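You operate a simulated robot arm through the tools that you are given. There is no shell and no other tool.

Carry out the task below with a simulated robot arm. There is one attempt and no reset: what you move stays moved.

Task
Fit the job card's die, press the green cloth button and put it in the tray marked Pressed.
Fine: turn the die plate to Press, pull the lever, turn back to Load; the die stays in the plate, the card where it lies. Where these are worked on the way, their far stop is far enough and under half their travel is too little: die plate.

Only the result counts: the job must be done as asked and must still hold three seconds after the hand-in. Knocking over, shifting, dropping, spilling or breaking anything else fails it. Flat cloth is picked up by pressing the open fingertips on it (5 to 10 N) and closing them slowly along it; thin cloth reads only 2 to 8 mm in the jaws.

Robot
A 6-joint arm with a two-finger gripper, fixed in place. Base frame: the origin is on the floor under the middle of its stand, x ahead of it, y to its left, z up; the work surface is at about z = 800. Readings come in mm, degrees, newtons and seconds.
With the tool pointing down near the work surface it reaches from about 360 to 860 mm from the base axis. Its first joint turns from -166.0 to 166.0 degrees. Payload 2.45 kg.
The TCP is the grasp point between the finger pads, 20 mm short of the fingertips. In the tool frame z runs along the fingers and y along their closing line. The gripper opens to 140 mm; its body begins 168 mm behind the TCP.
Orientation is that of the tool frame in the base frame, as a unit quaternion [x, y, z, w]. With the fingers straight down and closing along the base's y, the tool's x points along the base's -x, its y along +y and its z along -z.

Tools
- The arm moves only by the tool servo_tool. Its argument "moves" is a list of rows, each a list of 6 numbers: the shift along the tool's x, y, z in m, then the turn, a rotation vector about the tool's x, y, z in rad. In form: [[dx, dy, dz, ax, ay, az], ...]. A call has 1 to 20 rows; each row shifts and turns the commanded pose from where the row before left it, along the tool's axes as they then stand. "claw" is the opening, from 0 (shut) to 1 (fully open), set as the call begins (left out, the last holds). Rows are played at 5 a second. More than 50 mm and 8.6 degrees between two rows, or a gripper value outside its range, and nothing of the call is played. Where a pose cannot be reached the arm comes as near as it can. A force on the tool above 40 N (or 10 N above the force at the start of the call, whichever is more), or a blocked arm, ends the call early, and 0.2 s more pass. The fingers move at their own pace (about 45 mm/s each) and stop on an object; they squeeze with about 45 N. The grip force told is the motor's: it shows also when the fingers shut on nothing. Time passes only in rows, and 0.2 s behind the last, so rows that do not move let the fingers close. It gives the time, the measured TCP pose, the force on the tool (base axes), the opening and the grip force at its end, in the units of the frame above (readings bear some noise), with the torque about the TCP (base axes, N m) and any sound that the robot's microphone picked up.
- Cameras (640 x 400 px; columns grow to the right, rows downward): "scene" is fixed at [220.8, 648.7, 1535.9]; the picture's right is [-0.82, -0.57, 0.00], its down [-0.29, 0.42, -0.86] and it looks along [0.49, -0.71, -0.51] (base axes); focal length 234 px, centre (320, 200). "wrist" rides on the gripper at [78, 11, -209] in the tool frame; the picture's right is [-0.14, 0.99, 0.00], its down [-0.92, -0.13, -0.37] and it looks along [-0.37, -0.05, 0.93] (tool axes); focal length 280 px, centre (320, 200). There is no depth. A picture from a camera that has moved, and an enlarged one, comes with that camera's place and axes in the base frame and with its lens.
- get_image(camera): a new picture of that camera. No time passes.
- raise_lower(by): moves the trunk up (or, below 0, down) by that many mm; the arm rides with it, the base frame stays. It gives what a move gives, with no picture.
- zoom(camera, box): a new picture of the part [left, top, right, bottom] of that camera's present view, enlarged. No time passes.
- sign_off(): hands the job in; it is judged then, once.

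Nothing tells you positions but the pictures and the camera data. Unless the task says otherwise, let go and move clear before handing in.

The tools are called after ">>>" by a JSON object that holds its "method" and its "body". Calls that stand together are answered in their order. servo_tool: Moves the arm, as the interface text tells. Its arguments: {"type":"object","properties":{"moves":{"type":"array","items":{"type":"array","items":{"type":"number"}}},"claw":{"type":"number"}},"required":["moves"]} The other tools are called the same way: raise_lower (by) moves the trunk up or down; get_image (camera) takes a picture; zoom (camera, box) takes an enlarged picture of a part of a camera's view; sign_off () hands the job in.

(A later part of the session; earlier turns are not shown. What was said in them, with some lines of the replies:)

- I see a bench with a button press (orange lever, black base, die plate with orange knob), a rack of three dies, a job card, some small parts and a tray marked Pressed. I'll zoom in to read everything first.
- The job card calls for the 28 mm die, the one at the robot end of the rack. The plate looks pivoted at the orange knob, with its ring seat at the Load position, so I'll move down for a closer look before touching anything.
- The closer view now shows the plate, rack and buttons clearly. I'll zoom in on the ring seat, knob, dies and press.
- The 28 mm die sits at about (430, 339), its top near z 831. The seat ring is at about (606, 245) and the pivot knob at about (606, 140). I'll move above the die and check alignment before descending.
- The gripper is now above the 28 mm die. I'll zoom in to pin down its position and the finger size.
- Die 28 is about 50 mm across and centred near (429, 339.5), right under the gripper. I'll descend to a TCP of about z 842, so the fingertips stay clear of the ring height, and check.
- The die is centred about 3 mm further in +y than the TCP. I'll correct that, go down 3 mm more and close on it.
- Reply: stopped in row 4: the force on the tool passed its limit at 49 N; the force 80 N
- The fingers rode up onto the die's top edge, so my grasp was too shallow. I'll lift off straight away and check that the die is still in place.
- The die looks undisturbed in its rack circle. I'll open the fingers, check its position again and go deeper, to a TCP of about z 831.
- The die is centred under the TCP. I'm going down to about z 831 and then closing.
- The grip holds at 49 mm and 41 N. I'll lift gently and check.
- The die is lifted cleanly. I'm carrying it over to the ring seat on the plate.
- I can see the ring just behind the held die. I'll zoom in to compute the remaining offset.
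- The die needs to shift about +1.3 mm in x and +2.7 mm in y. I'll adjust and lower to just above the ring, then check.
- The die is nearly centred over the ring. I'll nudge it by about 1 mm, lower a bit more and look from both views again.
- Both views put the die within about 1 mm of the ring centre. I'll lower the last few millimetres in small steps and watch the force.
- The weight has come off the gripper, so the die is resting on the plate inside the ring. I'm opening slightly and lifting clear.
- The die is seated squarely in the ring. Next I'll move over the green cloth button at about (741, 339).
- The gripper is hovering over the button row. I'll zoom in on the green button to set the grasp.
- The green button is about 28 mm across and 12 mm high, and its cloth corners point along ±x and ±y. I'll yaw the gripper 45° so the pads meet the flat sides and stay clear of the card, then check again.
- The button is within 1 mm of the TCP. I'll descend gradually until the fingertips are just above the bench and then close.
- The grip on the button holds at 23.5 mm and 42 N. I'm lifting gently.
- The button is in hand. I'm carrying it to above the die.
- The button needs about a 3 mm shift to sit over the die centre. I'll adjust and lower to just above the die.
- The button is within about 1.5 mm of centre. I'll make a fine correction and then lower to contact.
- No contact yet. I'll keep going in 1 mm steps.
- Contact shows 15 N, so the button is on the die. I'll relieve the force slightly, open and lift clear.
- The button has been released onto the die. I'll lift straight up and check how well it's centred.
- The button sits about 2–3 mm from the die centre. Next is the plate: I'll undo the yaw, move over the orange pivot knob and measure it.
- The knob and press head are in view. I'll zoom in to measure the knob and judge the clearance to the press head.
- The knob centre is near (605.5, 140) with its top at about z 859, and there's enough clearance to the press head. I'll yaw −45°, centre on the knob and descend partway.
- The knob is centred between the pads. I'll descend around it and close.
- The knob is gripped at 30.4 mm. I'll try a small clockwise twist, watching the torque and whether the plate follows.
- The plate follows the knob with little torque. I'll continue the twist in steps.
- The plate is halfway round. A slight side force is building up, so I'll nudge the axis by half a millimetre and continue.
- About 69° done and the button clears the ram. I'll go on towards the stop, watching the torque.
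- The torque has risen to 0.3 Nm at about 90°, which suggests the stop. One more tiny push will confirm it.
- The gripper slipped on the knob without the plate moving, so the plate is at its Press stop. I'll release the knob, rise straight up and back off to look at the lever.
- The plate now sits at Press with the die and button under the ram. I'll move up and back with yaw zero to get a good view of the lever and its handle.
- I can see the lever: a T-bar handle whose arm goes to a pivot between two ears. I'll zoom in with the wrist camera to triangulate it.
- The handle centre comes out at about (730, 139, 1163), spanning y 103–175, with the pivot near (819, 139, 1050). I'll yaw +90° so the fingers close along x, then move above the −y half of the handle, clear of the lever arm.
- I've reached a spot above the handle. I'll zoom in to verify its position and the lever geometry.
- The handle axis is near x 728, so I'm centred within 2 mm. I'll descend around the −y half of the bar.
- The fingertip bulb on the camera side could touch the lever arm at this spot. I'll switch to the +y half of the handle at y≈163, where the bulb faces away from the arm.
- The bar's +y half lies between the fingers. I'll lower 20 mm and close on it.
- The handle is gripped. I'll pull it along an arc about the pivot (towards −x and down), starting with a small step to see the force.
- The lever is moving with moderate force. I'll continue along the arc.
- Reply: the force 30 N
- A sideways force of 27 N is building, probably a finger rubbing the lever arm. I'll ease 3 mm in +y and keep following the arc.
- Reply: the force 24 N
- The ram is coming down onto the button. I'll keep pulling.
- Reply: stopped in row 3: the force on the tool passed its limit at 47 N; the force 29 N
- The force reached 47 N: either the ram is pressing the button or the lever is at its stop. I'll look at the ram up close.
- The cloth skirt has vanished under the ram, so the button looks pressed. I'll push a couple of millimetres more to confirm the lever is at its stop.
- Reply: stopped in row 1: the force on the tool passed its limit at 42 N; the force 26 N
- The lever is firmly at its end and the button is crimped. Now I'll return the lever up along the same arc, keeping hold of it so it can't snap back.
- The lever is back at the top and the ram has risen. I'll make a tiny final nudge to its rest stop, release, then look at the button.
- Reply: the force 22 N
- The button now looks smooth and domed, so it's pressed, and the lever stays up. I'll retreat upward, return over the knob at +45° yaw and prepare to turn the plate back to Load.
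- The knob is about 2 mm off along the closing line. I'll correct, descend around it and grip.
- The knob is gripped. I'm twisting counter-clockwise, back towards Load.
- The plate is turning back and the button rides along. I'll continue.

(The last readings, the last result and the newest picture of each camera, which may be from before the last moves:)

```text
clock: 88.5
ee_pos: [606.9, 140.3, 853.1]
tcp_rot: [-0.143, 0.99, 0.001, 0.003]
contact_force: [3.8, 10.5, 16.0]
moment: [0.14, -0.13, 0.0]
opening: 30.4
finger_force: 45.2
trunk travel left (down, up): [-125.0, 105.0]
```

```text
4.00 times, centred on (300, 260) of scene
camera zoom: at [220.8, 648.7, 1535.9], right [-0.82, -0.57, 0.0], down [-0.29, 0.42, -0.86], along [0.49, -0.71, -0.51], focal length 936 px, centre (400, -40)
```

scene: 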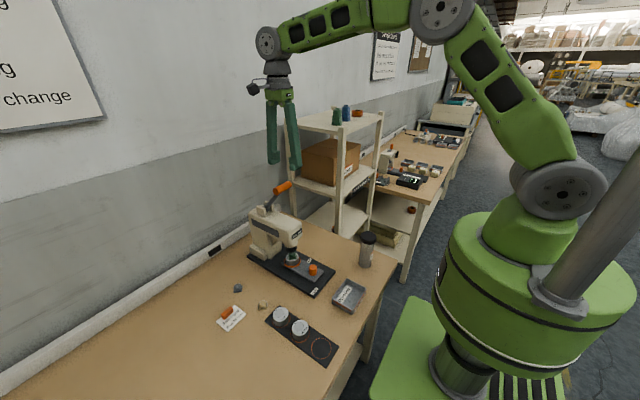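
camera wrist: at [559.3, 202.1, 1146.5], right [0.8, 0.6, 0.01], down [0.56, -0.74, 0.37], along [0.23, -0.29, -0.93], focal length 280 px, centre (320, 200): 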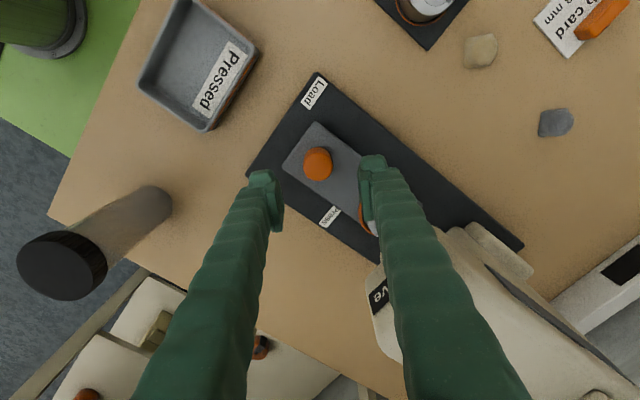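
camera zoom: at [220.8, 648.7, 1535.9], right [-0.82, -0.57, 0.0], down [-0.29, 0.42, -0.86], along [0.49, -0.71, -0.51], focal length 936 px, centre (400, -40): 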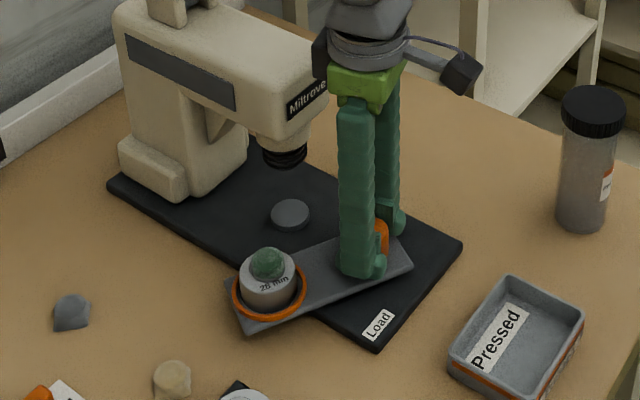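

>>> {"method": "servo_tool", "body": {"moves": [[0, 0.0004, -0.0008, 0, 0, -0.05], [0, 0, 0, 0, 0, -0.07], [0, 0, 0, 0, 0, -0.07], [0, 0, 0, 0, 0, -0.07], [0, 0, 0, 0, 0, -0.07], [0, 0, 0, 0, 0, -0.06], [0, 0, 0, 0, 0, 0]]}}

>>> {"method": "zoom", "body": {"camera": "scene", "box": [250, 210, 350, 310]}}

```text
clock: 90.1
ee_pos: [606.0, 139.7, 855.6]
tcp_rot: [-0.333, 0.943, -0.001, 0.003]
contact_force: [6.9, 12.6, 0.6]
moment: [0.16, -0.1, 0.03]
opening: 30.6
finger_force: 44.8
trunk travel left (down, up): [-125.0, 105.0]
```

```text
4.00 times, centred on (300, 260) of scene
camera zoom: at [220.8, 648.7, 1535.9], right [-0.82, -0.57, 0.0], down [-0.29, 0.42, -0.86], along [0.49, -0.71, -0.51], focal length 936 px, centre (400, -40)
```

zoom: 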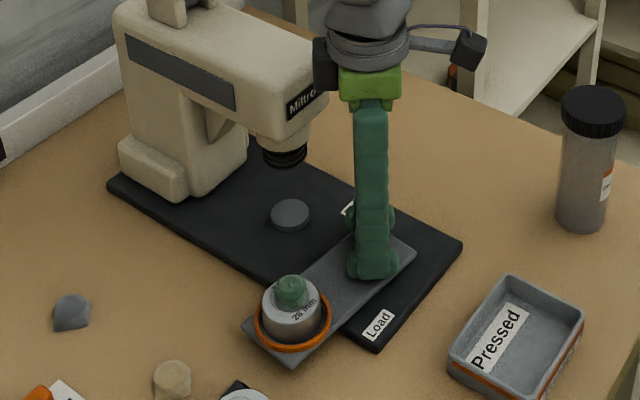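

Nearly at Load. I'll take small steps until the stop torque shows.

>>> {"method": "servo_tool", "body": {"moves": [[0, 0, 0, 0, 0, -0.03], [0, 0, 0, 0, 0, -0.03], [0, 0, 0, 0, 0, -0.03], [0, 0, 0, 0, 0, -0.03], [0, 0, 0, 0, 0, 0]]}}

>>> {"method": "zoom", "body": {"camera": "scene", "box": [250, 210, 350, 310]}}

```text
clock: 91.3
ee_pos: [605.1, 139.7, 854.5]
tcp_rot: [-0.387, 0.922, 0.0, 0.002]
contact_force: [0.7, 9.3, -1.0]
moment: [0.09, 0.08, -0.26]
opening: 30.4
finger_force: 44.8
trunk travel left (down, up): [-125.0, 105.0]
```

```text
4.00 times, centred on (300, 260) of scene
camera zoom: at [220.8, 648.7, 1535.9], right [-0.82, -0.57, 0.0], down [-0.29, 0.42, -0.86], along [0.49, -0.71, -0.51], focal length 936 px, centre (400, -40)
```

zoom: 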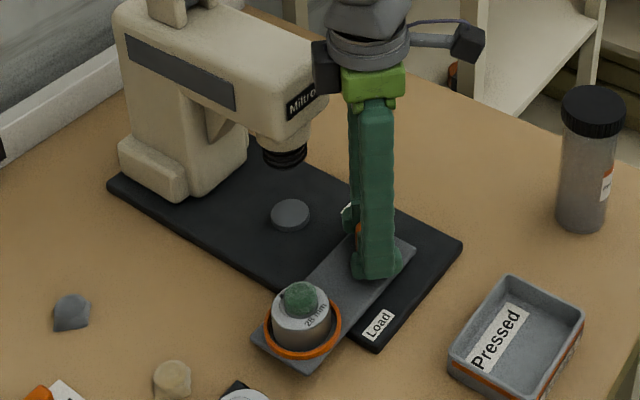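

>>> {"method": "servo_tool", "body": {"moves": [[0, 0, 0, 0, 0, -0.03], [0, 0, 0, 0, 0, 0]]}}

>>> {"method": "servo_tool", "body": {"moves": [[0, 0, 0, 0, 0, 0], [0, 0, 0, 0, 0, 0], [0, 0, 0, 0, 0, 0]], "claw": 0.45}}

>>> {"method": "servo_tool", "body": {"moves": [[0, 0, -0.02, 0, 0, 0], [0, 0, -0.03, 0, 0, 0], [0, 0, -0.04, 0, 0, 0], [0, 0, -0.03, 0, 0, 0], [0, 0, 0, 0, 0, 0]]}}

>>> {"method": "get_image", "body": {"camera": "wrist"}}

>>> {"method": "zoom", "body": {"camera": "scene", "box": [260, 250, 350, 310]}}

```text
clock: 91.9
ee_pos: [605.6, 140.1, 854.0]
tcp_rot: [-0.402, 0.915, 0.0, 0.002]
contact_force: [-1.4, 6.0, -3.2]
moment: [0.06, 0.09, -0.31]
opening: 30.6
finger_force: 44.8
trunk travel left (down, up): [-125.0, 105.0]
```

```text
clock: 92.7
ee_pos: [605.6, 138.8, 854.8]
tcp_rot: [-0.401, 0.916, 0.0, 0.003]
contact_force: [0.0, 0.4, 0.9]
moment: [-0.03, -0.01, 0.01]
opening: 62.8
finger_force: 0.1
trunk travel left (down, up): [-125.0, 105.0]
```

```text
clock: 93.9
ee_pos: [604.7, 139.3, 972.2]
tcp_rot: [-0.401, 0.916, 0.0, 0.003]
contact_force: [0.0, 0.8, 0.2]
moment: [0.02, -0.01, 0.01]
opening: 62.9
finger_force: 0.1
trunk travel left (down, up): [-125.0, 105.0]
```

```text
taken
camera wrist: at [543.9, 89.7, 1181.5], right [-0.63, 0.77, 0.0], down [0.72, 0.59, 0.37], along [0.29, 0.24, -0.93], focal length 280 px, centre (320, 200)
```

wrist: 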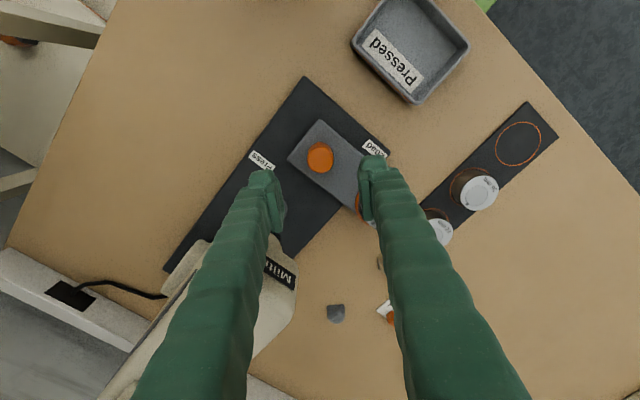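

```text
6.67 times, centred on (305, 280) of scene
camera zoom: at [220.8, 648.7, 1535.9], right [-0.82, -0.57, 0.0], down [-0.29, 0.42, -0.86], along [0.49, -0.71, -0.51], focal length 1561 px, centre (420, -333)
```

zoom: 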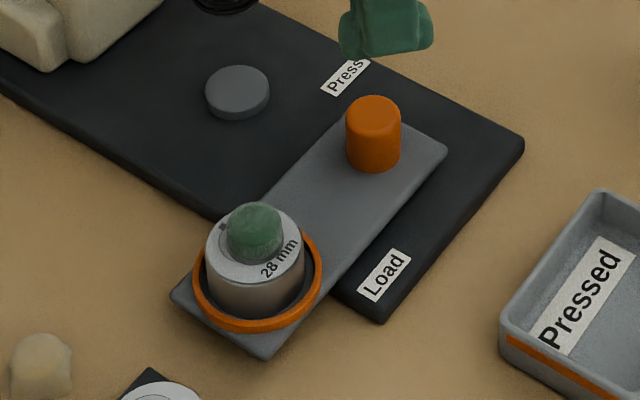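

The plate is back at Load and the knob is released. I'll move over the die at zero yaw to pick up the pressed button.

>>> {"method": "servo_tool", "body": {"moves": [[0, 0, 0, 0, 0, 0.1375], [0, 0, 0, 0, 0, 0.1375], [0, 0, 0, 0, 0, 0.1375], [0, 0, 0, 0, 0, 0.1375], [0, 0, 0, 0, 0, 0.1375], [0, 0, 0, 0, 0, 0.1375], [0, 0.035, 0, 0, 0, 0], [0, 0.035, 0, 0, 0, 0], [0, 0.034, 0, 0, 0, 0], [0, 0, 0.02, 0, 0, 0], [0, 0, 0.02, 0, 0, 0], [0, 0, 0, 0, 0, 0], [0, 0, 0, 0, 0, 0]], "claw": 0.4}}

>>> {"method": "get_image", "body": {"camera": "wrist"}}

>>> {"method": "zoom", "body": {"camera": "wrist", "box": [270, 110, 370, 200]}}

>>> {"method": "zoom", "body": {"camera": "scene", "box": [275, 265, 320, 305]}}

```text
clock: 96.7
ee_pos: [605.3, 242.0, 936.1]
tcp_rot: [0.0, 1.0, 0.001, 0.002]
contact_force: [0.0, 0.0, 0.3]
moment: [0.03, -0.01, 0.03]
opening: 56.0
finger_force: 0.1
trunk travel left (down, up): [-125.0, 105.0]
```

```text
taken
camera wrist: at [525.8, 252.6, 1144.2], right [0.14, 0.99, 0.0], down [0.92, -0.13, 0.37], along [0.37, -0.05, -0.93], focal length 280 px, centre (320, 200)
```

wrist: 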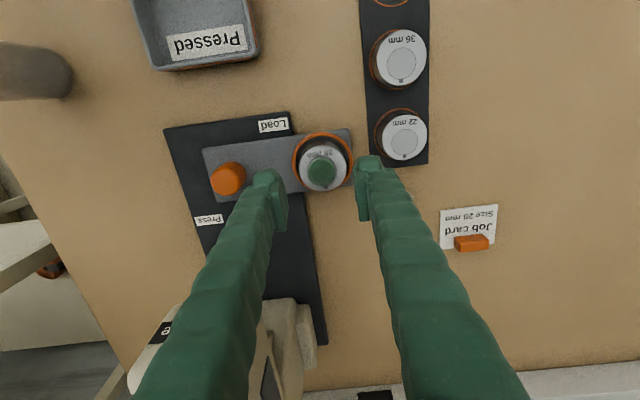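

```text
4.44 times, centred on (320, 155) of wrist
camera zoom: at [525.8, 252.6, 1144.2], right [0.14, 0.99, 0.0], down [0.92, -0.13, 0.37], along [0.37, -0.05, -0.93], focal length 1246 px, centre (320, 400)
```

zoom: 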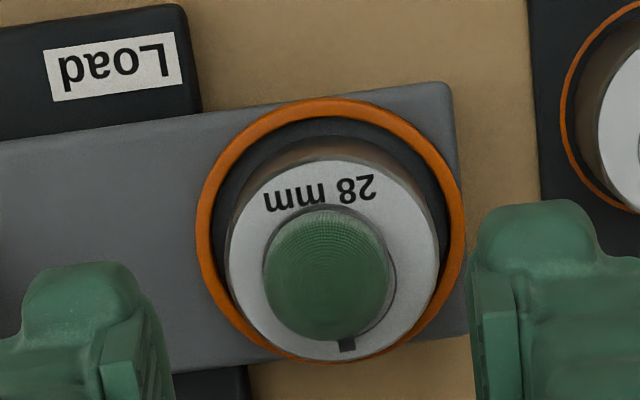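

```text
10.00 times, centred on (298, 285) of scene
camera zoom: at [220.8, 648.7, 1535.9], right [-0.82, -0.57, 0.0], down [-0.29, 0.42, -0.86], along [0.49, -0.71, -0.51], focal length 2341 px, centre (545, -650)
```

zoom: 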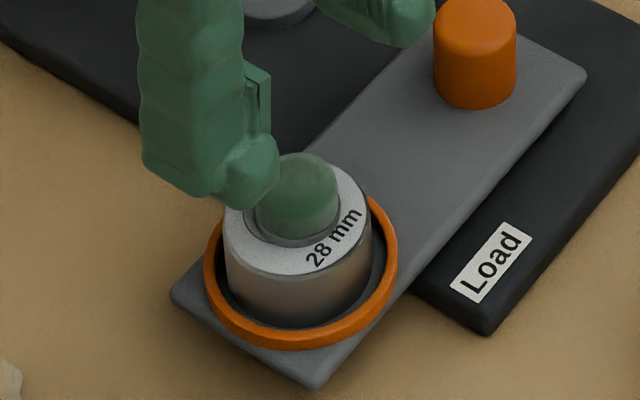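

The pressed button is centred near (605, 243) on the die. I'll line up and descend in stages.

>>> {"method": "servo_tool", "body": {"moves": [[-0.0006, 0.0013, 0.02, 0, 0, 0], [0, 0, 0.02, 0, 0, 0], [0, 0, 0.01, 0, 0, 0], [0, 0, 0, 0, 0, 0], [0, 0, 0, 0, 0, 0]]}}

>>> {"method": "zoom", "body": {"camera": "wrist", "box": [250, 120, 390, 220]}}

>>> {"method": "zoom", "body": {"camera": "scene", "box": [275, 255, 325, 305]}}

```text
clock: 97.9
ee_pos: [604.9, 243.8, 885.6]
tcp_rot: [0.001, 1.0, 0.0, 0.002]
contact_force: [-0.4, 0.4, 1.0]
moment: [0.01, 0.03, -0.06]
opening: 55.8
finger_force: 0.0
trunk travel left (down, up): [-125.0, 105.0]
```

```text
4.00 times, centred on (320, 170) of wrist
camera zoom: at [526.7, 255.5, 1093.4], right [0.14, 0.99, 0.0], down [0.92, -0.13, 0.37], along [0.37, -0.05, -0.93], focal length 1122 px, centre (320, 320)
```

zoom: 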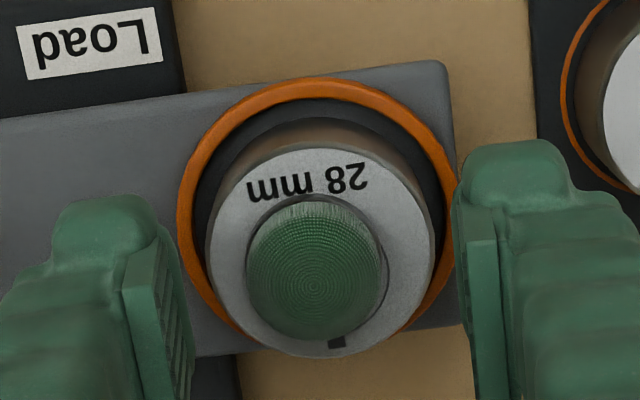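

```text
8.00 times, centred on (300, 280) of scene
camera zoom: at [220.8, 648.7, 1535.9], right [-0.82, -0.57, 0.0], down [-0.29, 0.42, -0.86], along [0.49, -0.71, -0.51], focal length 1873 px, centre (480, -440)
```

zoom: 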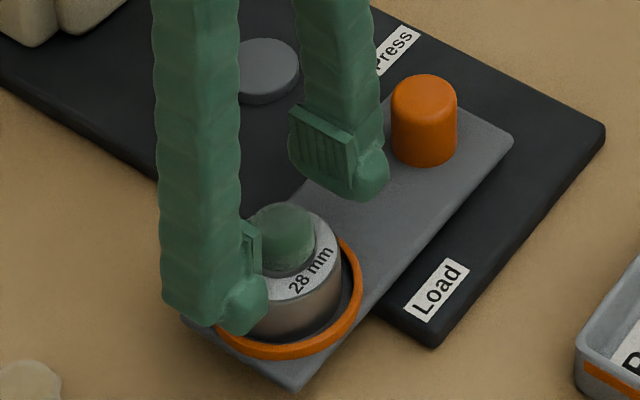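

The pads are centred on the button. I'm lowering until the tips are just above the die surface, then closing.

>>> {"method": "servo_tool", "body": {"moves": [[0, 0, 0.003, 0, 0, 0], [0, 0, 0.002, 0, 0, 0], [0, 0, 0.002, 0, 0, 0], [0, 0, 0, 0, 0, 0], [0, 0, 0, 0, 0, 0]]}}

>>> {"method": "zoom", "body": {"camera": "scene", "box": [275, 260, 320, 300]}}

```text
clock: 99.1
ee_pos: [605.8, 244.4, 877.1]
tcp_rot: [-0.001, 1.0, 0.001, 0.003]
contact_force: [0.2, 1.1, 0.3]
moment: [0.0, -0.01, 0.0]
opening: 55.9
finger_force: 0.0
trunk travel left (down, up): [-125.0, 105.0]
```

```text
10.00 times, centred on (298, 280) of scene
camera zoom: at [220.8, 648.7, 1535.9], right [-0.82, -0.57, 0.0], down [-0.29, 0.42, -0.86], along [0.49, -0.71, -0.51], focal length 2341 px, centre (545, -600)
```

zoom: 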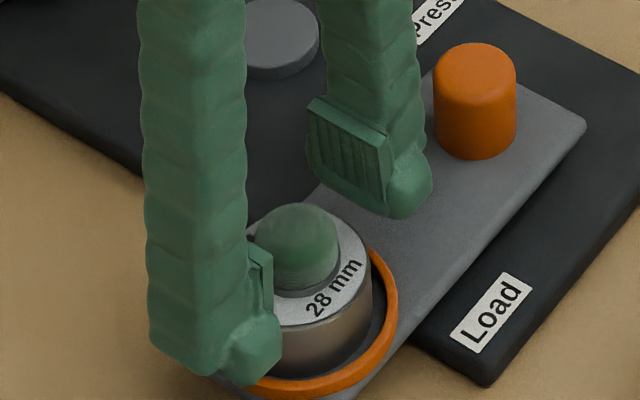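

I'll raise about 1.5 mm so the tips can't catch the die's edge, then close.

>>> {"method": "servo_tool", "body": {"moves": [[0, 0, -0.0015, 0, 0, 0], [0, 0, 0, 0, 0, 0], [0, 0, 0, 0, 0, 0]]}}

>>> {"method": "servo_tool", "body": {"moves": [[0, 0, 0, 0, 0, 0], [0, 0, 0, 0, 0, 0], [0, 0, 0, 0, 0, 0]], "claw": 0.17}}

>>> {"method": "zoom", "body": {"camera": "scene", "box": [275, 260, 320, 300]}}

>>> {"method": "zoom", "body": {"camera": "wrist", "box": [250, 130, 390, 230]}}

```text
clock: 99.9
ee_pos: [605.2, 245.0, 879.3]
tcp_rot: [0.0, 1.0, 0.001, 0.003]
contact_force: [-0.1, -0.3, -0.1]
moment: [-0.01, 0.0, -0.04]
opening: 56.0
finger_force: 0.1
trunk travel left (down, up): [-125.0, 105.0]
```

```text
clock: 100.7
ee_pos: [605.4, 245.9, 879.1]
tcp_rot: [0.0, 1.0, 0.001, 0.003]
contact_force: [-0.3, -0.2, 0.9]
moment: [0.02, 0.0, -0.03]
opening: 25.7
finger_force: 7.8
trunk travel left (down, up): [-125.0, 105.0]
```

```text
10.00 times, centred on (298, 280) of scene
camera zoom: at [220.8, 648.7, 1535.9], right [-0.82, -0.57, 0.0], down [-0.29, 0.42, -0.86], along [0.49, -0.71, -0.51], focal length 2341 px, centre (545, -600)
```

zoom: 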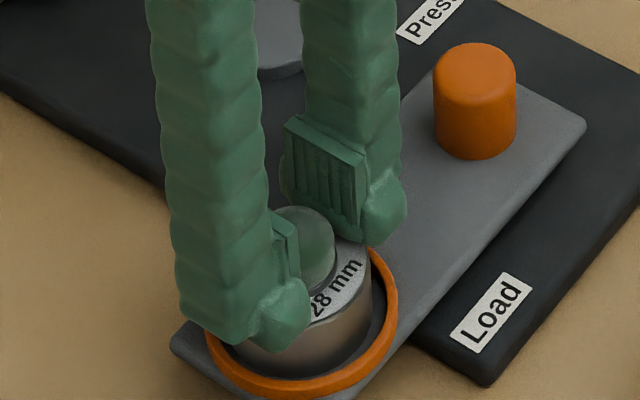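

```text
4.00 times, centred on (320, 180) of wrist
camera zoom: at [526.5, 255.7, 1087.2], right [0.14, 0.99, 0.0], down [0.92, -0.13, 0.37], along [0.37, -0.05, -0.93], focal length 1122 px, centre (320, 280)
```

zoom: 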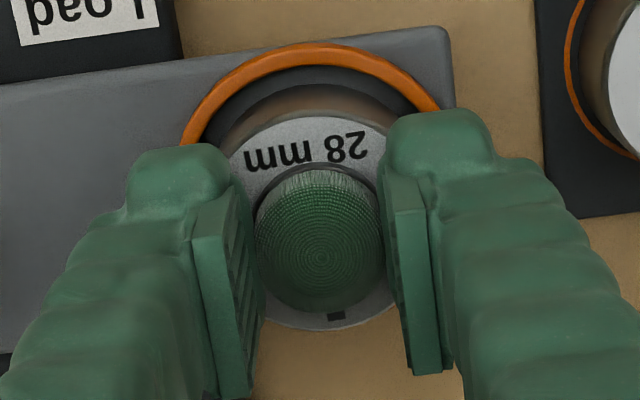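

The fingers touch at 25.7 mm. I'll tighten the grip and then lift gently.

>>> {"method": "servo_tool", "body": {"moves": [[0, 0, 0, 0, 0, 0], [0, 0, 0, 0, 0, 0], [0, 0, 0, 0, 0, 0]], "claw": 0.1}}

>>> {"method": "servo_tool", "body": {"moves": [[0, 0, -0.004, 0, 0, 0], [0, 0, -0.008, 0, 0, 0], [0, 0, -0.015, 0, 0, 0], [0, 0, -0.025, 0, 0, 0], [0, 0, 0, 0, 0, 0]]}}

>>> {"method": "zoom", "body": {"camera": "scene", "box": [265, 240, 335, 310]}}

>>> {"method": "get_image", "body": {"camera": "wrist"}}

```text
clock: 101.5
ee_pos: [605.7, 244.4, 879.2]
tcp_rot: [0.001, 1.0, 0.001, 0.003]
contact_force: [0.2, 0.7, -0.4]
moment: [0.02, 0.0, 0.0]
opening: 21.2
finger_force: 44.7
trunk travel left (down, up): [-125.0, 105.0]
```

```text
clock: 102.7
ee_pos: [606.5, 243.8, 931.0]
tcp_rot: [0.001, 1.0, 0.001, 0.002]
contact_force: [-0.4, -0.5, -1.0]
moment: [-0.02, -0.02, -0.03]
opening: 21.2
finger_force: 45.0
trunk travel left (down, up): [-125.0, 105.0]
```

```text
5.71 times, centred on (300, 275) of scene
camera zoom: at [220.8, 648.7, 1535.9], right [-0.82, -0.57, 0.0], down [-0.29, 0.42, -0.86], along [0.49, -0.71, -0.51], focal length 1338 px, centre (434, -229)
```

zoom: 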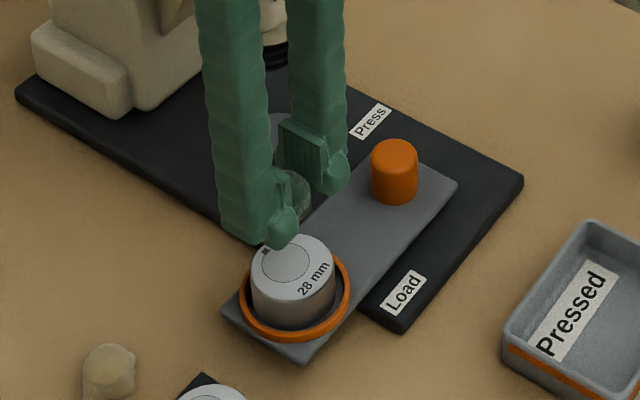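

```text
taken
camera wrist: at [527.5, 254.4, 1139.5], right [0.14, 0.99, 0.0], down [0.92, -0.13, 0.37], along [0.37, -0.05, -0.93], focal length 280 px, centre (320, 200)
```

wrist: 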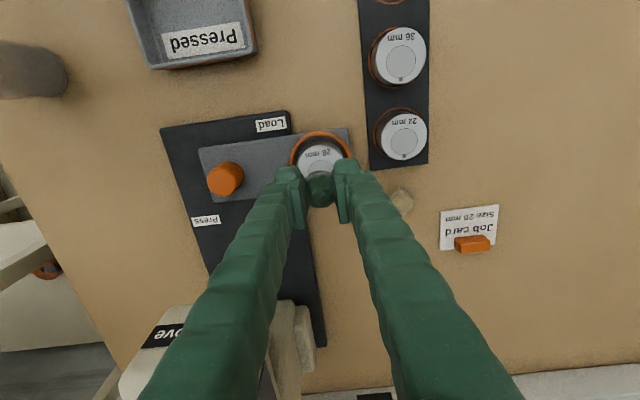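

The pressed button is held and the die stayed in the plate. I'm moving to above the Pressed tray at about (445, 140).

>>> {"method": "servo_tool", "body": {"moves": [[0.0404, -0.0258, 0, 0, 0, 0], [0.0404, -0.0258, 0, 0, 0, 0], [0.0404, -0.0258, 0, 0, 0, 0], [0.0404, -0.0258, 0, 0, 0, 0], [0, 0, 0, 0, 0, 0], [0, 0, 0, 0, 0, 0]]}}

>>> {"method": "get_image", "body": {"camera": "wrist"}}

>>> {"method": "zoom", "body": {"camera": "scene", "box": [290, 230, 400, 330]}}

```text
clock: 104.1
ee_pos: [445.1, 141.2, 928.8]
tcp_rot: [0.0, 1.0, 0.001, 0.003]
contact_force: [-0.1, 0.2, -0.7]
moment: [0.01, 0.01, -0.01]
opening: 21.1
finger_force: 45.1
trunk travel left (down, up): [-125.0, 105.0]
```

```text
taken
camera wrist: at [364.9, 151.7, 1136.5], right [0.14, 0.99, 0.0], down [0.92, -0.13, 0.37], along [0.37, -0.05, -0.93], focal length 280 px, centre (320, 200)
```

wrist: 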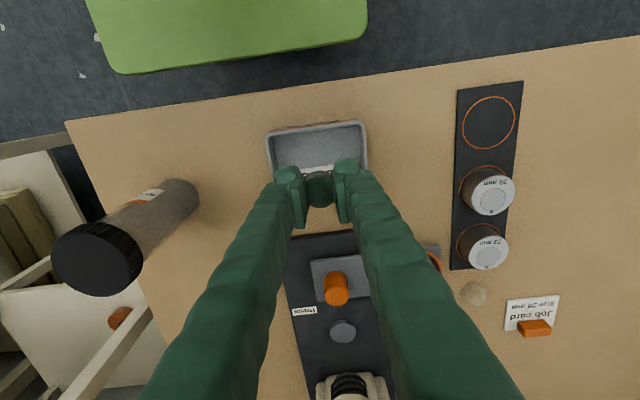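

```text
4.00 times, centred on (345, 280) of scene
camera zoom: at [220.8, 648.7, 1535.9], right [-0.82, -0.57, 0.0], down [-0.29, 0.42, -0.86], along [0.49, -0.71, -0.51], focal length 936 px, centre (220, -120)
```

zoom: 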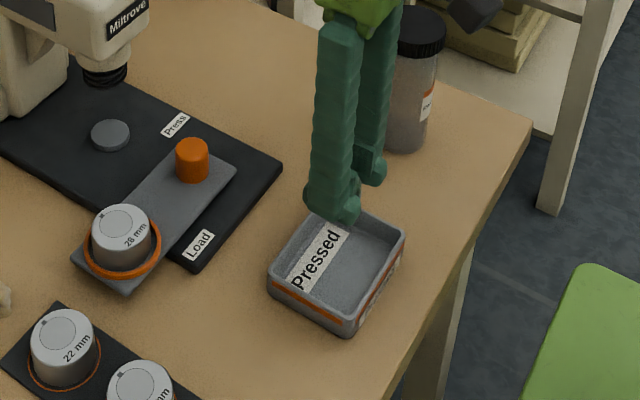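

>>> {"method": "zoom", "body": {"camera": "wrist", "box": [240, 100, 400, 220]}}

>>> {"method": "zoom", "body": {"camera": "scene", "box": [330, 265, 400, 320]}}

```text
3.33 times, centred on (320, 160) of wrist
camera zoom: at [364.9, 151.7, 1136.5], right [0.14, 0.99, 0.0], down [0.92, -0.13, 0.37], along [0.37, -0.05, -0.93], focal length 935 px, centre (320, 333)
```

zoom: 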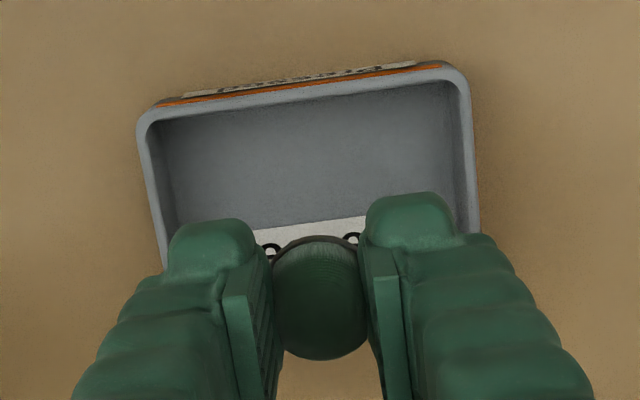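

```text
7.27 times, centred on (365, 292) of scene
camera zoom: at [220.8, 648.7, 1535.9], right [-0.82, -0.57, 0.0], down [-0.29, 0.42, -0.86], along [0.49, -0.71, -0.51], focal length 1703 px, centre (-7, -473)
```

zoom: 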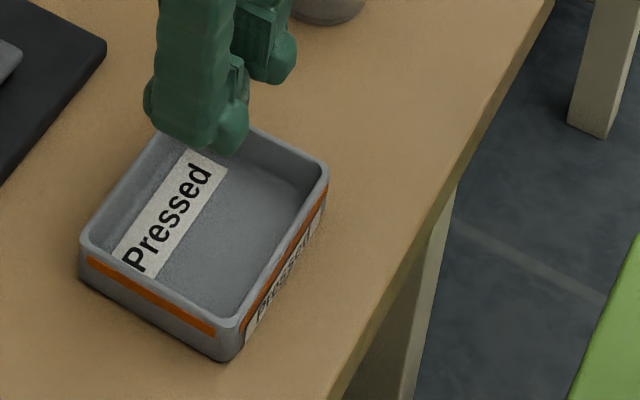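

The tray spans about x 405–485 and y 87–192, with its rim near z 828. I'll centre on it, lower so the button is inside below the rim, and check clearance.

>>> {"method": "servo_tool", "body": {"moves": [[-0.0005, -0.0013, 0.03, 0, 0, 0], [0, 0, 0.03, 0, 0, 0], [0, 0, 0.018, 0, 0, 0], [0, 0, 0, 0, 0, 0], [0, 0, 0, 0, 0, 0]]}}

>>> {"method": "zoom", "body": {"camera": "wrist", "box": [240, 120, 400, 240]}}

>>> {"method": "zoom", "body": {"camera": "scene", "box": [320, 260, 390, 320]}}

```text
clock: 105.3
ee_pos: [445.3, 140.2, 853.6]
tcp_rot: [0.0, 1.0, 0.001, 0.003]
contact_force: [0.6, 0.1, -0.1]
moment: [0.04, 0.01, 0.0]
opening: 20.9
finger_force: 44.9
trunk travel left (down, up): [-125.0, 105.0]
```

```text
3.33 times, centred on (320, 180) of wrist
camera zoom: at [366.3, 151.2, 1060.4], right [0.14, 0.99, 0.0], down [0.92, -0.13, 0.37], along [0.37, -0.05, -0.93], focal length 935 px, centre (320, 267)
```

zoom: 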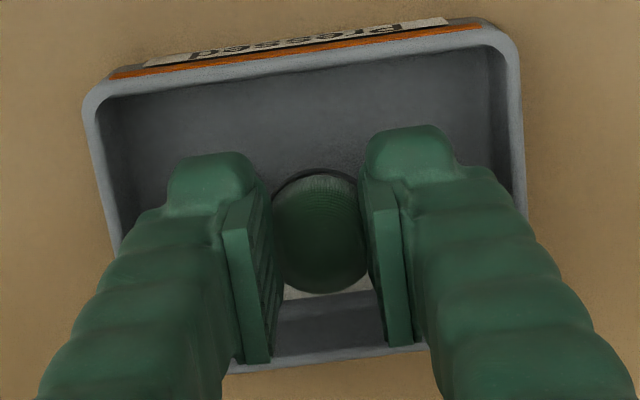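

```text
6.67 times, centred on (355, 290) of scene
camera zoom: at [220.8, 648.7, 1535.9], right [-0.82, -0.57, 0.0], down [-0.29, 0.42, -0.86], along [0.49, -0.71, -0.51], focal length 1561 px, centre (87, -400)
```

zoom: 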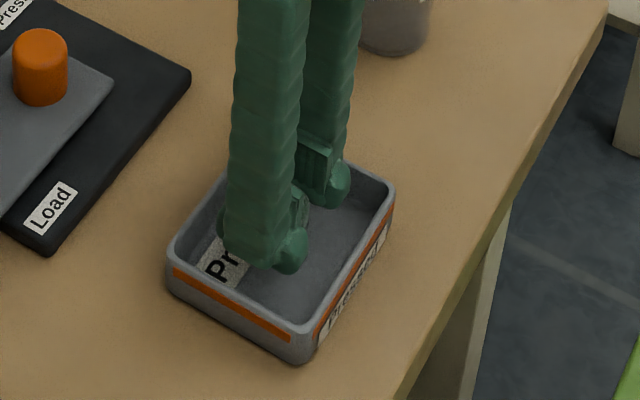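

>>> {"method": "servo_tool", "body": {"moves": [[0, 0, 0.006, 0, 0, 0], [0, 0, 0.006, 0, 0, 0], [0, 0, 0.006, 0, 0, 0], [0, 0, 0, 0, 0, 0], [0, 0, 0, 0, 0, 0]]}}

>>> {"method": "zoom", "body": {"camera": "wrist", "box": [240, 120, 400, 240]}}

>>> {"method": "zoom", "body": {"camera": "scene", "box": [320, 260, 390, 320]}}

```text
clock: 106.5
ee_pos: [444.7, 139.1, 834.3]
tcp_rot: [0.0, 1.0, 0.001, 0.004]
contact_force: [-0.5, 0.6, -0.2]
moment: [-0.03, 0.01, 0.01]
opening: 21.0
finger_force: 44.8
trunk travel left (down, up): [-125.0, 105.0]
```

```text
3.33 times, centred on (320, 180) of wrist
camera zoom: at [366.3, 151.5, 1041.6], right [0.14, 0.99, 0.0], down [0.92, -0.13, 0.37], along [0.37, -0.05, -0.93], focal length 935 px, centre (320, 267)
```

zoom: 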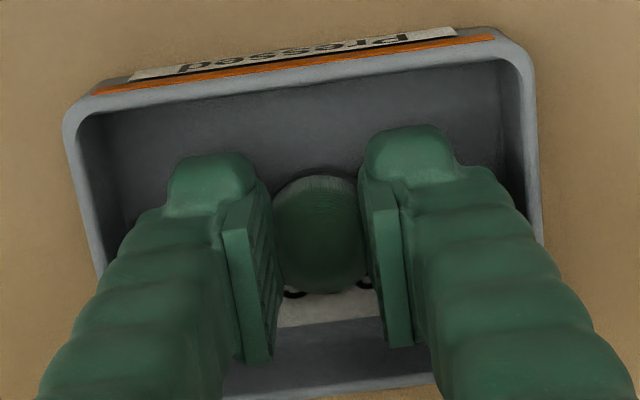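

```text
6.67 times, centred on (355, 290) of scene
camera zoom: at [220.8, 648.7, 1535.9], right [-0.82, -0.57, 0.0], down [-0.29, 0.42, -0.86], along [0.49, -0.71, -0.51], focal length 1561 px, centre (87, -400)
```

zoom: 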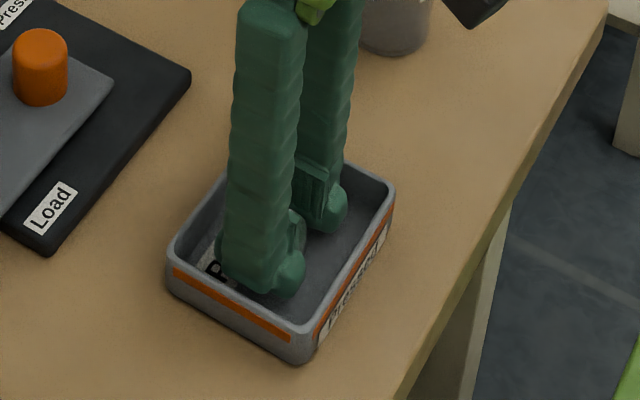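

There's clearance on both sides. I'll lower 3 mm more, then open just enough to release.

>>> {"method": "servo_tool", "body": {"moves": [[0, 0, 0.003, 0, 0, 0], [0, 0, 0, 0, 0, 0]]}}

>>> {"method": "servo_tool", "body": {"moves": [[0, 0, 0, 0, 0, 0], [0, 0, 0, 0, 0, 0], [0, 0, 0, 0, 0, 0], [0, 0, 0, 0, 0, 0]], "claw": 0.23}}

>>> {"method": "zoom", "body": {"camera": "wrist", "box": [240, 120, 400, 240]}}

>>> {"method": "zoom", "body": {"camera": "scene", "box": [320, 260, 390, 320]}}

```text
clock: 107.1
ee_pos: [445.2, 140.5, 830.3]
tcp_rot: [0.0, 1.0, 0.001, 0.003]
contact_force: [-0.3, -0.2, 0.2]
moment: [0.01, 0.01, 0.0]
opening: 21.1
finger_force: 45.0
trunk travel left (down, up): [-125.0, 105.0]
```

```text
clock: 108.1
ee_pos: [445.2, 141.0, 830.6]
tcp_rot: [0.001, 1.0, 0.002, 0.002]
contact_force: [0.5, 0.2, 0.5]
moment: [-0.01, 0.01, -0.02]
opening: 32.4
finger_force: 0.1
trunk travel left (down, up): [-125.0, 105.0]
```

```text
3.33 times, centred on (320, 180) of wrist
camera zoom: at [366.0, 151.3, 1038.4], right [0.14, 0.99, 0.0], down [0.92, -0.13, 0.37], along [0.37, -0.05, -0.93], focal length 935 px, centre (320, 267)
```

zoom: 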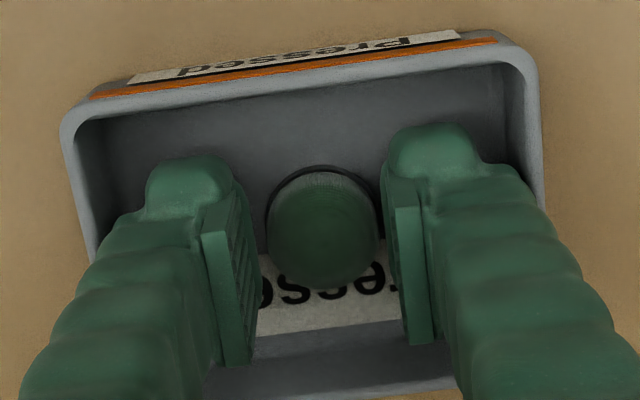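

```text
6.67 times, centred on (355, 290) of scene
camera zoom: at [220.8, 648.7, 1535.9], right [-0.82, -0.57, 0.0], down [-0.29, 0.42, -0.86], along [0.49, -0.71, -0.51], focal length 1561 px, centre (87, -400)
```

zoom: 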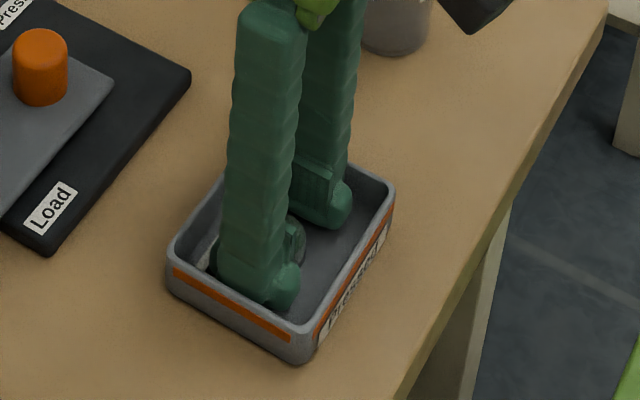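

The button is released and rests on the tray floor. I'll open a touch more and lift straight up.

>>> {"method": "servo_tool", "body": {"moves": [[0, 0, 0, 0, 0, 0], [0, 0, 0, 0, 0, 0]], "claw": 0.25}}

>>> {"method": "servo_tool", "body": {"moves": [[0, 0, -0.005, 0, 0, 0], [0, 0, -0.01, 0, 0, 0], [0, 0, -0.02, 0, 0, 0], [0, 0, -0.035, 0, 0, 0], [0, 0, -0.045, 0, 0, 0], [0, 0, -0.045, 0, 0, 0], [0, 0, 0, 0, 0, 0]]}}

>>> {"method": "get_image", "body": {"camera": "wrist"}}

>>> {"method": "zoom", "body": {"camera": "scene", "box": [320, 255, 400, 325]}}

```text
clock: 108.7
ee_pos: [444.6, 140.2, 830.7]
tcp_rot: [0.0, 1.0, 0.001, 0.002]
contact_force: [-0.2, 0.2, -0.2]
moment: [0.02, 0.0, -0.04]
opening: 34.6
finger_force: 0.0
trunk travel left (down, up): [-125.0, 105.0]
```

```text
clock: 110.3
ee_pos: [443.3, 138.4, 990.8]
tcp_rot: [-0.001, 1.0, 0.001, 0.002]
contact_force: [0.3, -0.3, 0.6]
moment: [0.02, 0.0, -0.01]
opening: 34.9
finger_force: 0.2
trunk travel left (down, up): [-125.0, 105.0]
```

```text
taken
camera wrist: at [364.5, 150.1, 1198.3], right [0.14, 0.99, 0.0], down [0.92, -0.13, 0.37], along [0.37, -0.05, -0.93], focal length 280 px, centre (320, 200)
```

wrist: 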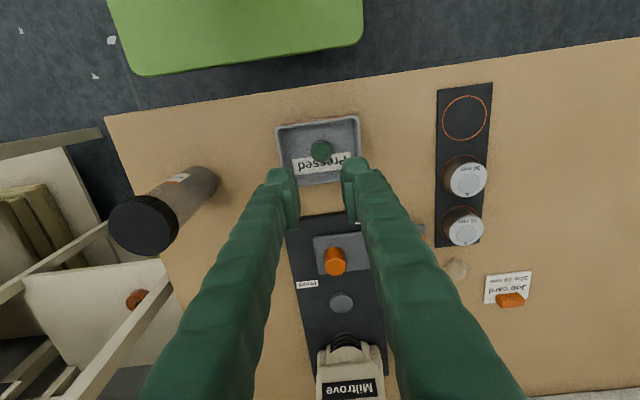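

```text
5.71 times, centred on (360, 290) of scene
camera zoom: at [220.8, 648.7, 1535.9], right [-0.82, -0.57, 0.0], down [-0.29, 0.42, -0.86], along [0.49, -0.71, -0.51], focal length 1338 px, centre (91, -314)
```

zoom: 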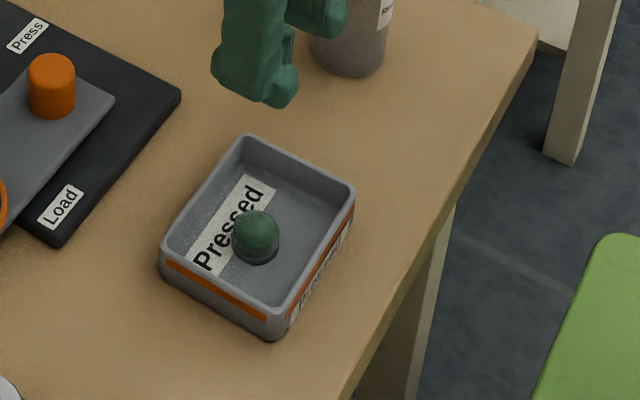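

The pressed green button lies in the Pressed tray. I'll rise clear and check the whole scene before handing in.

>>> {"method": "servo_tool", "body": {"moves": [[0, 0, -0.045, 0, 0, 0], [0, 0.02, -0.045, 0, 0, 0], [0, 0.03, -0.045, 0, 0, 0], [0, 0.03, -0.045, 0, 0, 0], [0, 0.03, -0.03, 0, 0, 0], [0, 0, 0, 0, 0, 0], [0, 0, 0, 0, 0, 0]]}}

>>> {"method": "get_image", "body": {"camera": "scene"}}

>>> {"method": "get_image", "body": {"camera": "wrist"}}

>>> {"method": "zoom", "body": {"camera": "scene", "box": [210, 240, 380, 370]}}

>>> {"method": "zoom", "body": {"camera": "scene", "box": [230, 170, 350, 310]}}

```text
refused: row 3 steps farther than a row can; nothing moved
```

```text
taken
```

scene: 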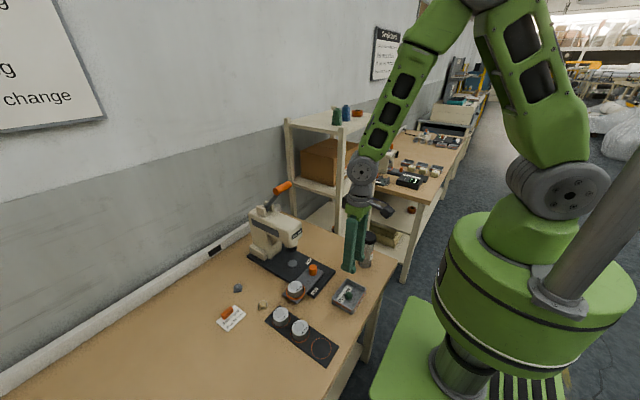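

```text
taken
camera wrist: at [364.5, 150.1, 1198.3], right [0.14, 0.99, 0.0], down [0.92, -0.13, 0.37], along [0.37, -0.05, -0.93], focal length 280 px, centre (320, 200)
```

wrist: 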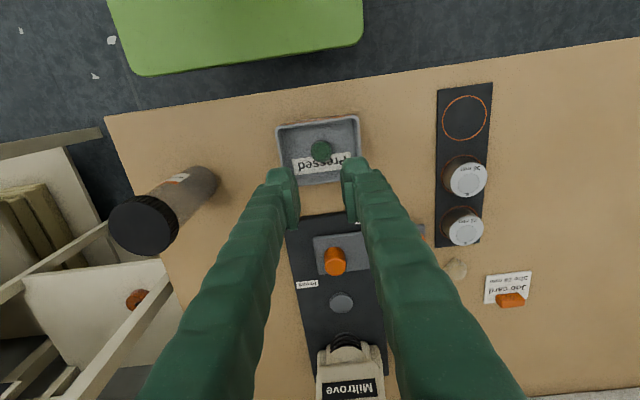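

```text
3.08 times, centred on (295, 305) of scene
camera zoom: at [220.8, 648.7, 1535.9], right [-0.82, -0.57, 0.0], down [-0.29, 0.42, -0.86], along [0.49, -0.71, -0.51], focal length 720 px, centre (397, -123)
```

zoom: 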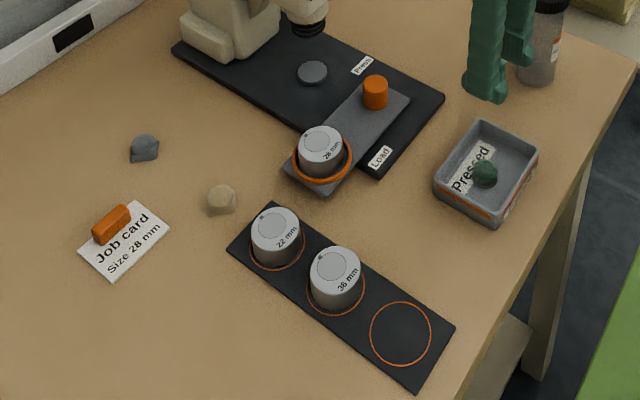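

```text
2.86 times, centred on (290, 240) of scene
camera zoom: at [220.8, 648.7, 1535.9], right [-0.82, -0.57, 0.0], down [-0.29, 0.42, -0.86], along [0.49, -0.71, -0.51], focal length 669 px, centre (406, 86)
```

zoom: 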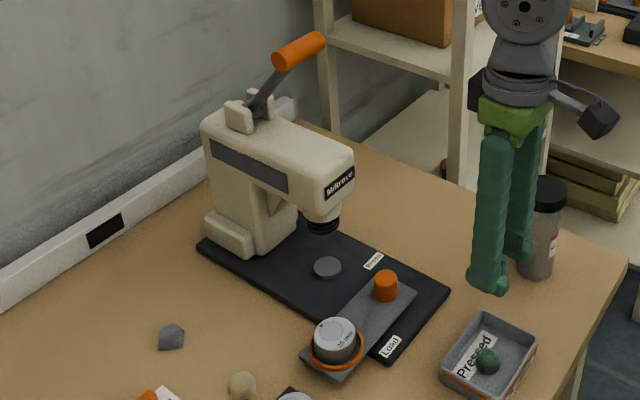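

Everything is in place: the die sits in the plate at Load, the lever is up, the button is in the tray, and the card and other pieces are where they were. I'll rise further clear.

>>> {"method": "servo_tool", "body": {"moves": [[0, 0, -0.045, 0, 0, 0], [0, 0, -0.045, 0, 0, 0], [0, 0, -0.045, 0, 0, 0], [0, 0, -0.045, 0, 0, 0], [0, 0, 0, 0, 0, 0], [0, 0, 0, 0, 0, 0], [0, 0, 0, 0, 0, 0]]}}

>>> {"method": "zoom", "body": {"camera": "scene", "box": [320, 255, 400, 325]}}

>>> {"method": "get_image", "body": {"camera": "wrist"}}

```text
clock: 111.9
ee_pos: [444.1, 138.8, 1172.6]
tcp_rot: [0.0, 1.0, 0.001, 0.004]
contact_force: [-0.4, 1.2, 0.8]
moment: [-0.01, 0.02, 0.0]
opening: 34.9
finger_force: 0.0
trunk travel left (down, up): [-125.0, 105.0]
```

```text
5.71 times, centred on (360, 290) of scene
camera zoom: at [220.8, 648.7, 1535.9], right [-0.82, -0.57, 0.0], down [-0.29, 0.42, -0.86], along [0.49, -0.71, -0.51], focal length 1338 px, centre (91, -314)
```

zoom: 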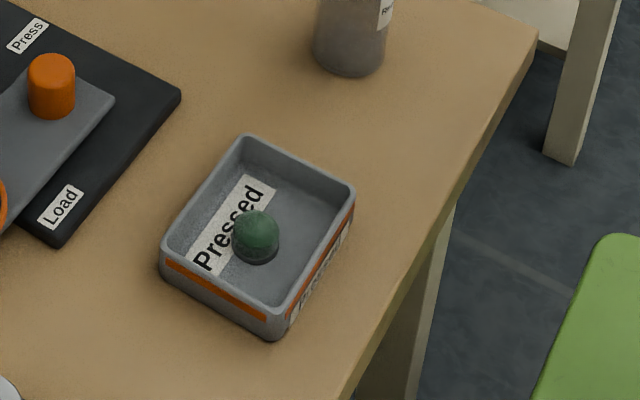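

```text
taken
camera wrist: at [364.7, 149.6, 1380.2], right [0.14, 0.99, 0.0], down [0.92, -0.13, 0.37], along [0.37, -0.05, -0.93], focal length 280 px, centre (320, 200)
```

wrist: 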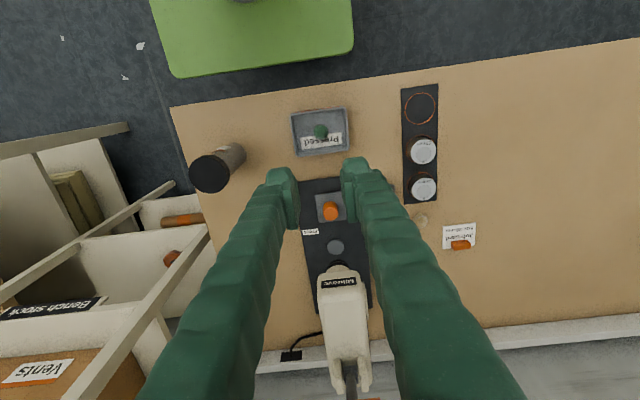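

The pressed green button is resting still in the Pressed tray and the 28 mm die is in the plate at Load. The arm is clear and nothing else was disturbed, so I'm handing in.

>>> {"method": "sign_off", "body": {}}

```text
The job is handed in.
```

The green cloth button is pressed and lying in the tray marked Pressed, and I've handed the job in. I haven't been given the judging result.

- **Die:** the job card called for 28 mm, so I moved that die from the rack into the plate, and it is still there. On my first try at gripping it, the fingers rode up onto its top edge with about 79 N. It stayed in its rack circle, and the second grip held.
- **Pressing:** I turned the plate to its Press stop and pulled the lever until it would go no further. The button came out smooth and domed, with its loose cloth corners gone. I then raised the lever and turned the plate back to its Load stop.
- **Rest of the bench:** in the last pictures the job card, the other two buttons and the other dies are where they started. The arm is raised clear of everything.
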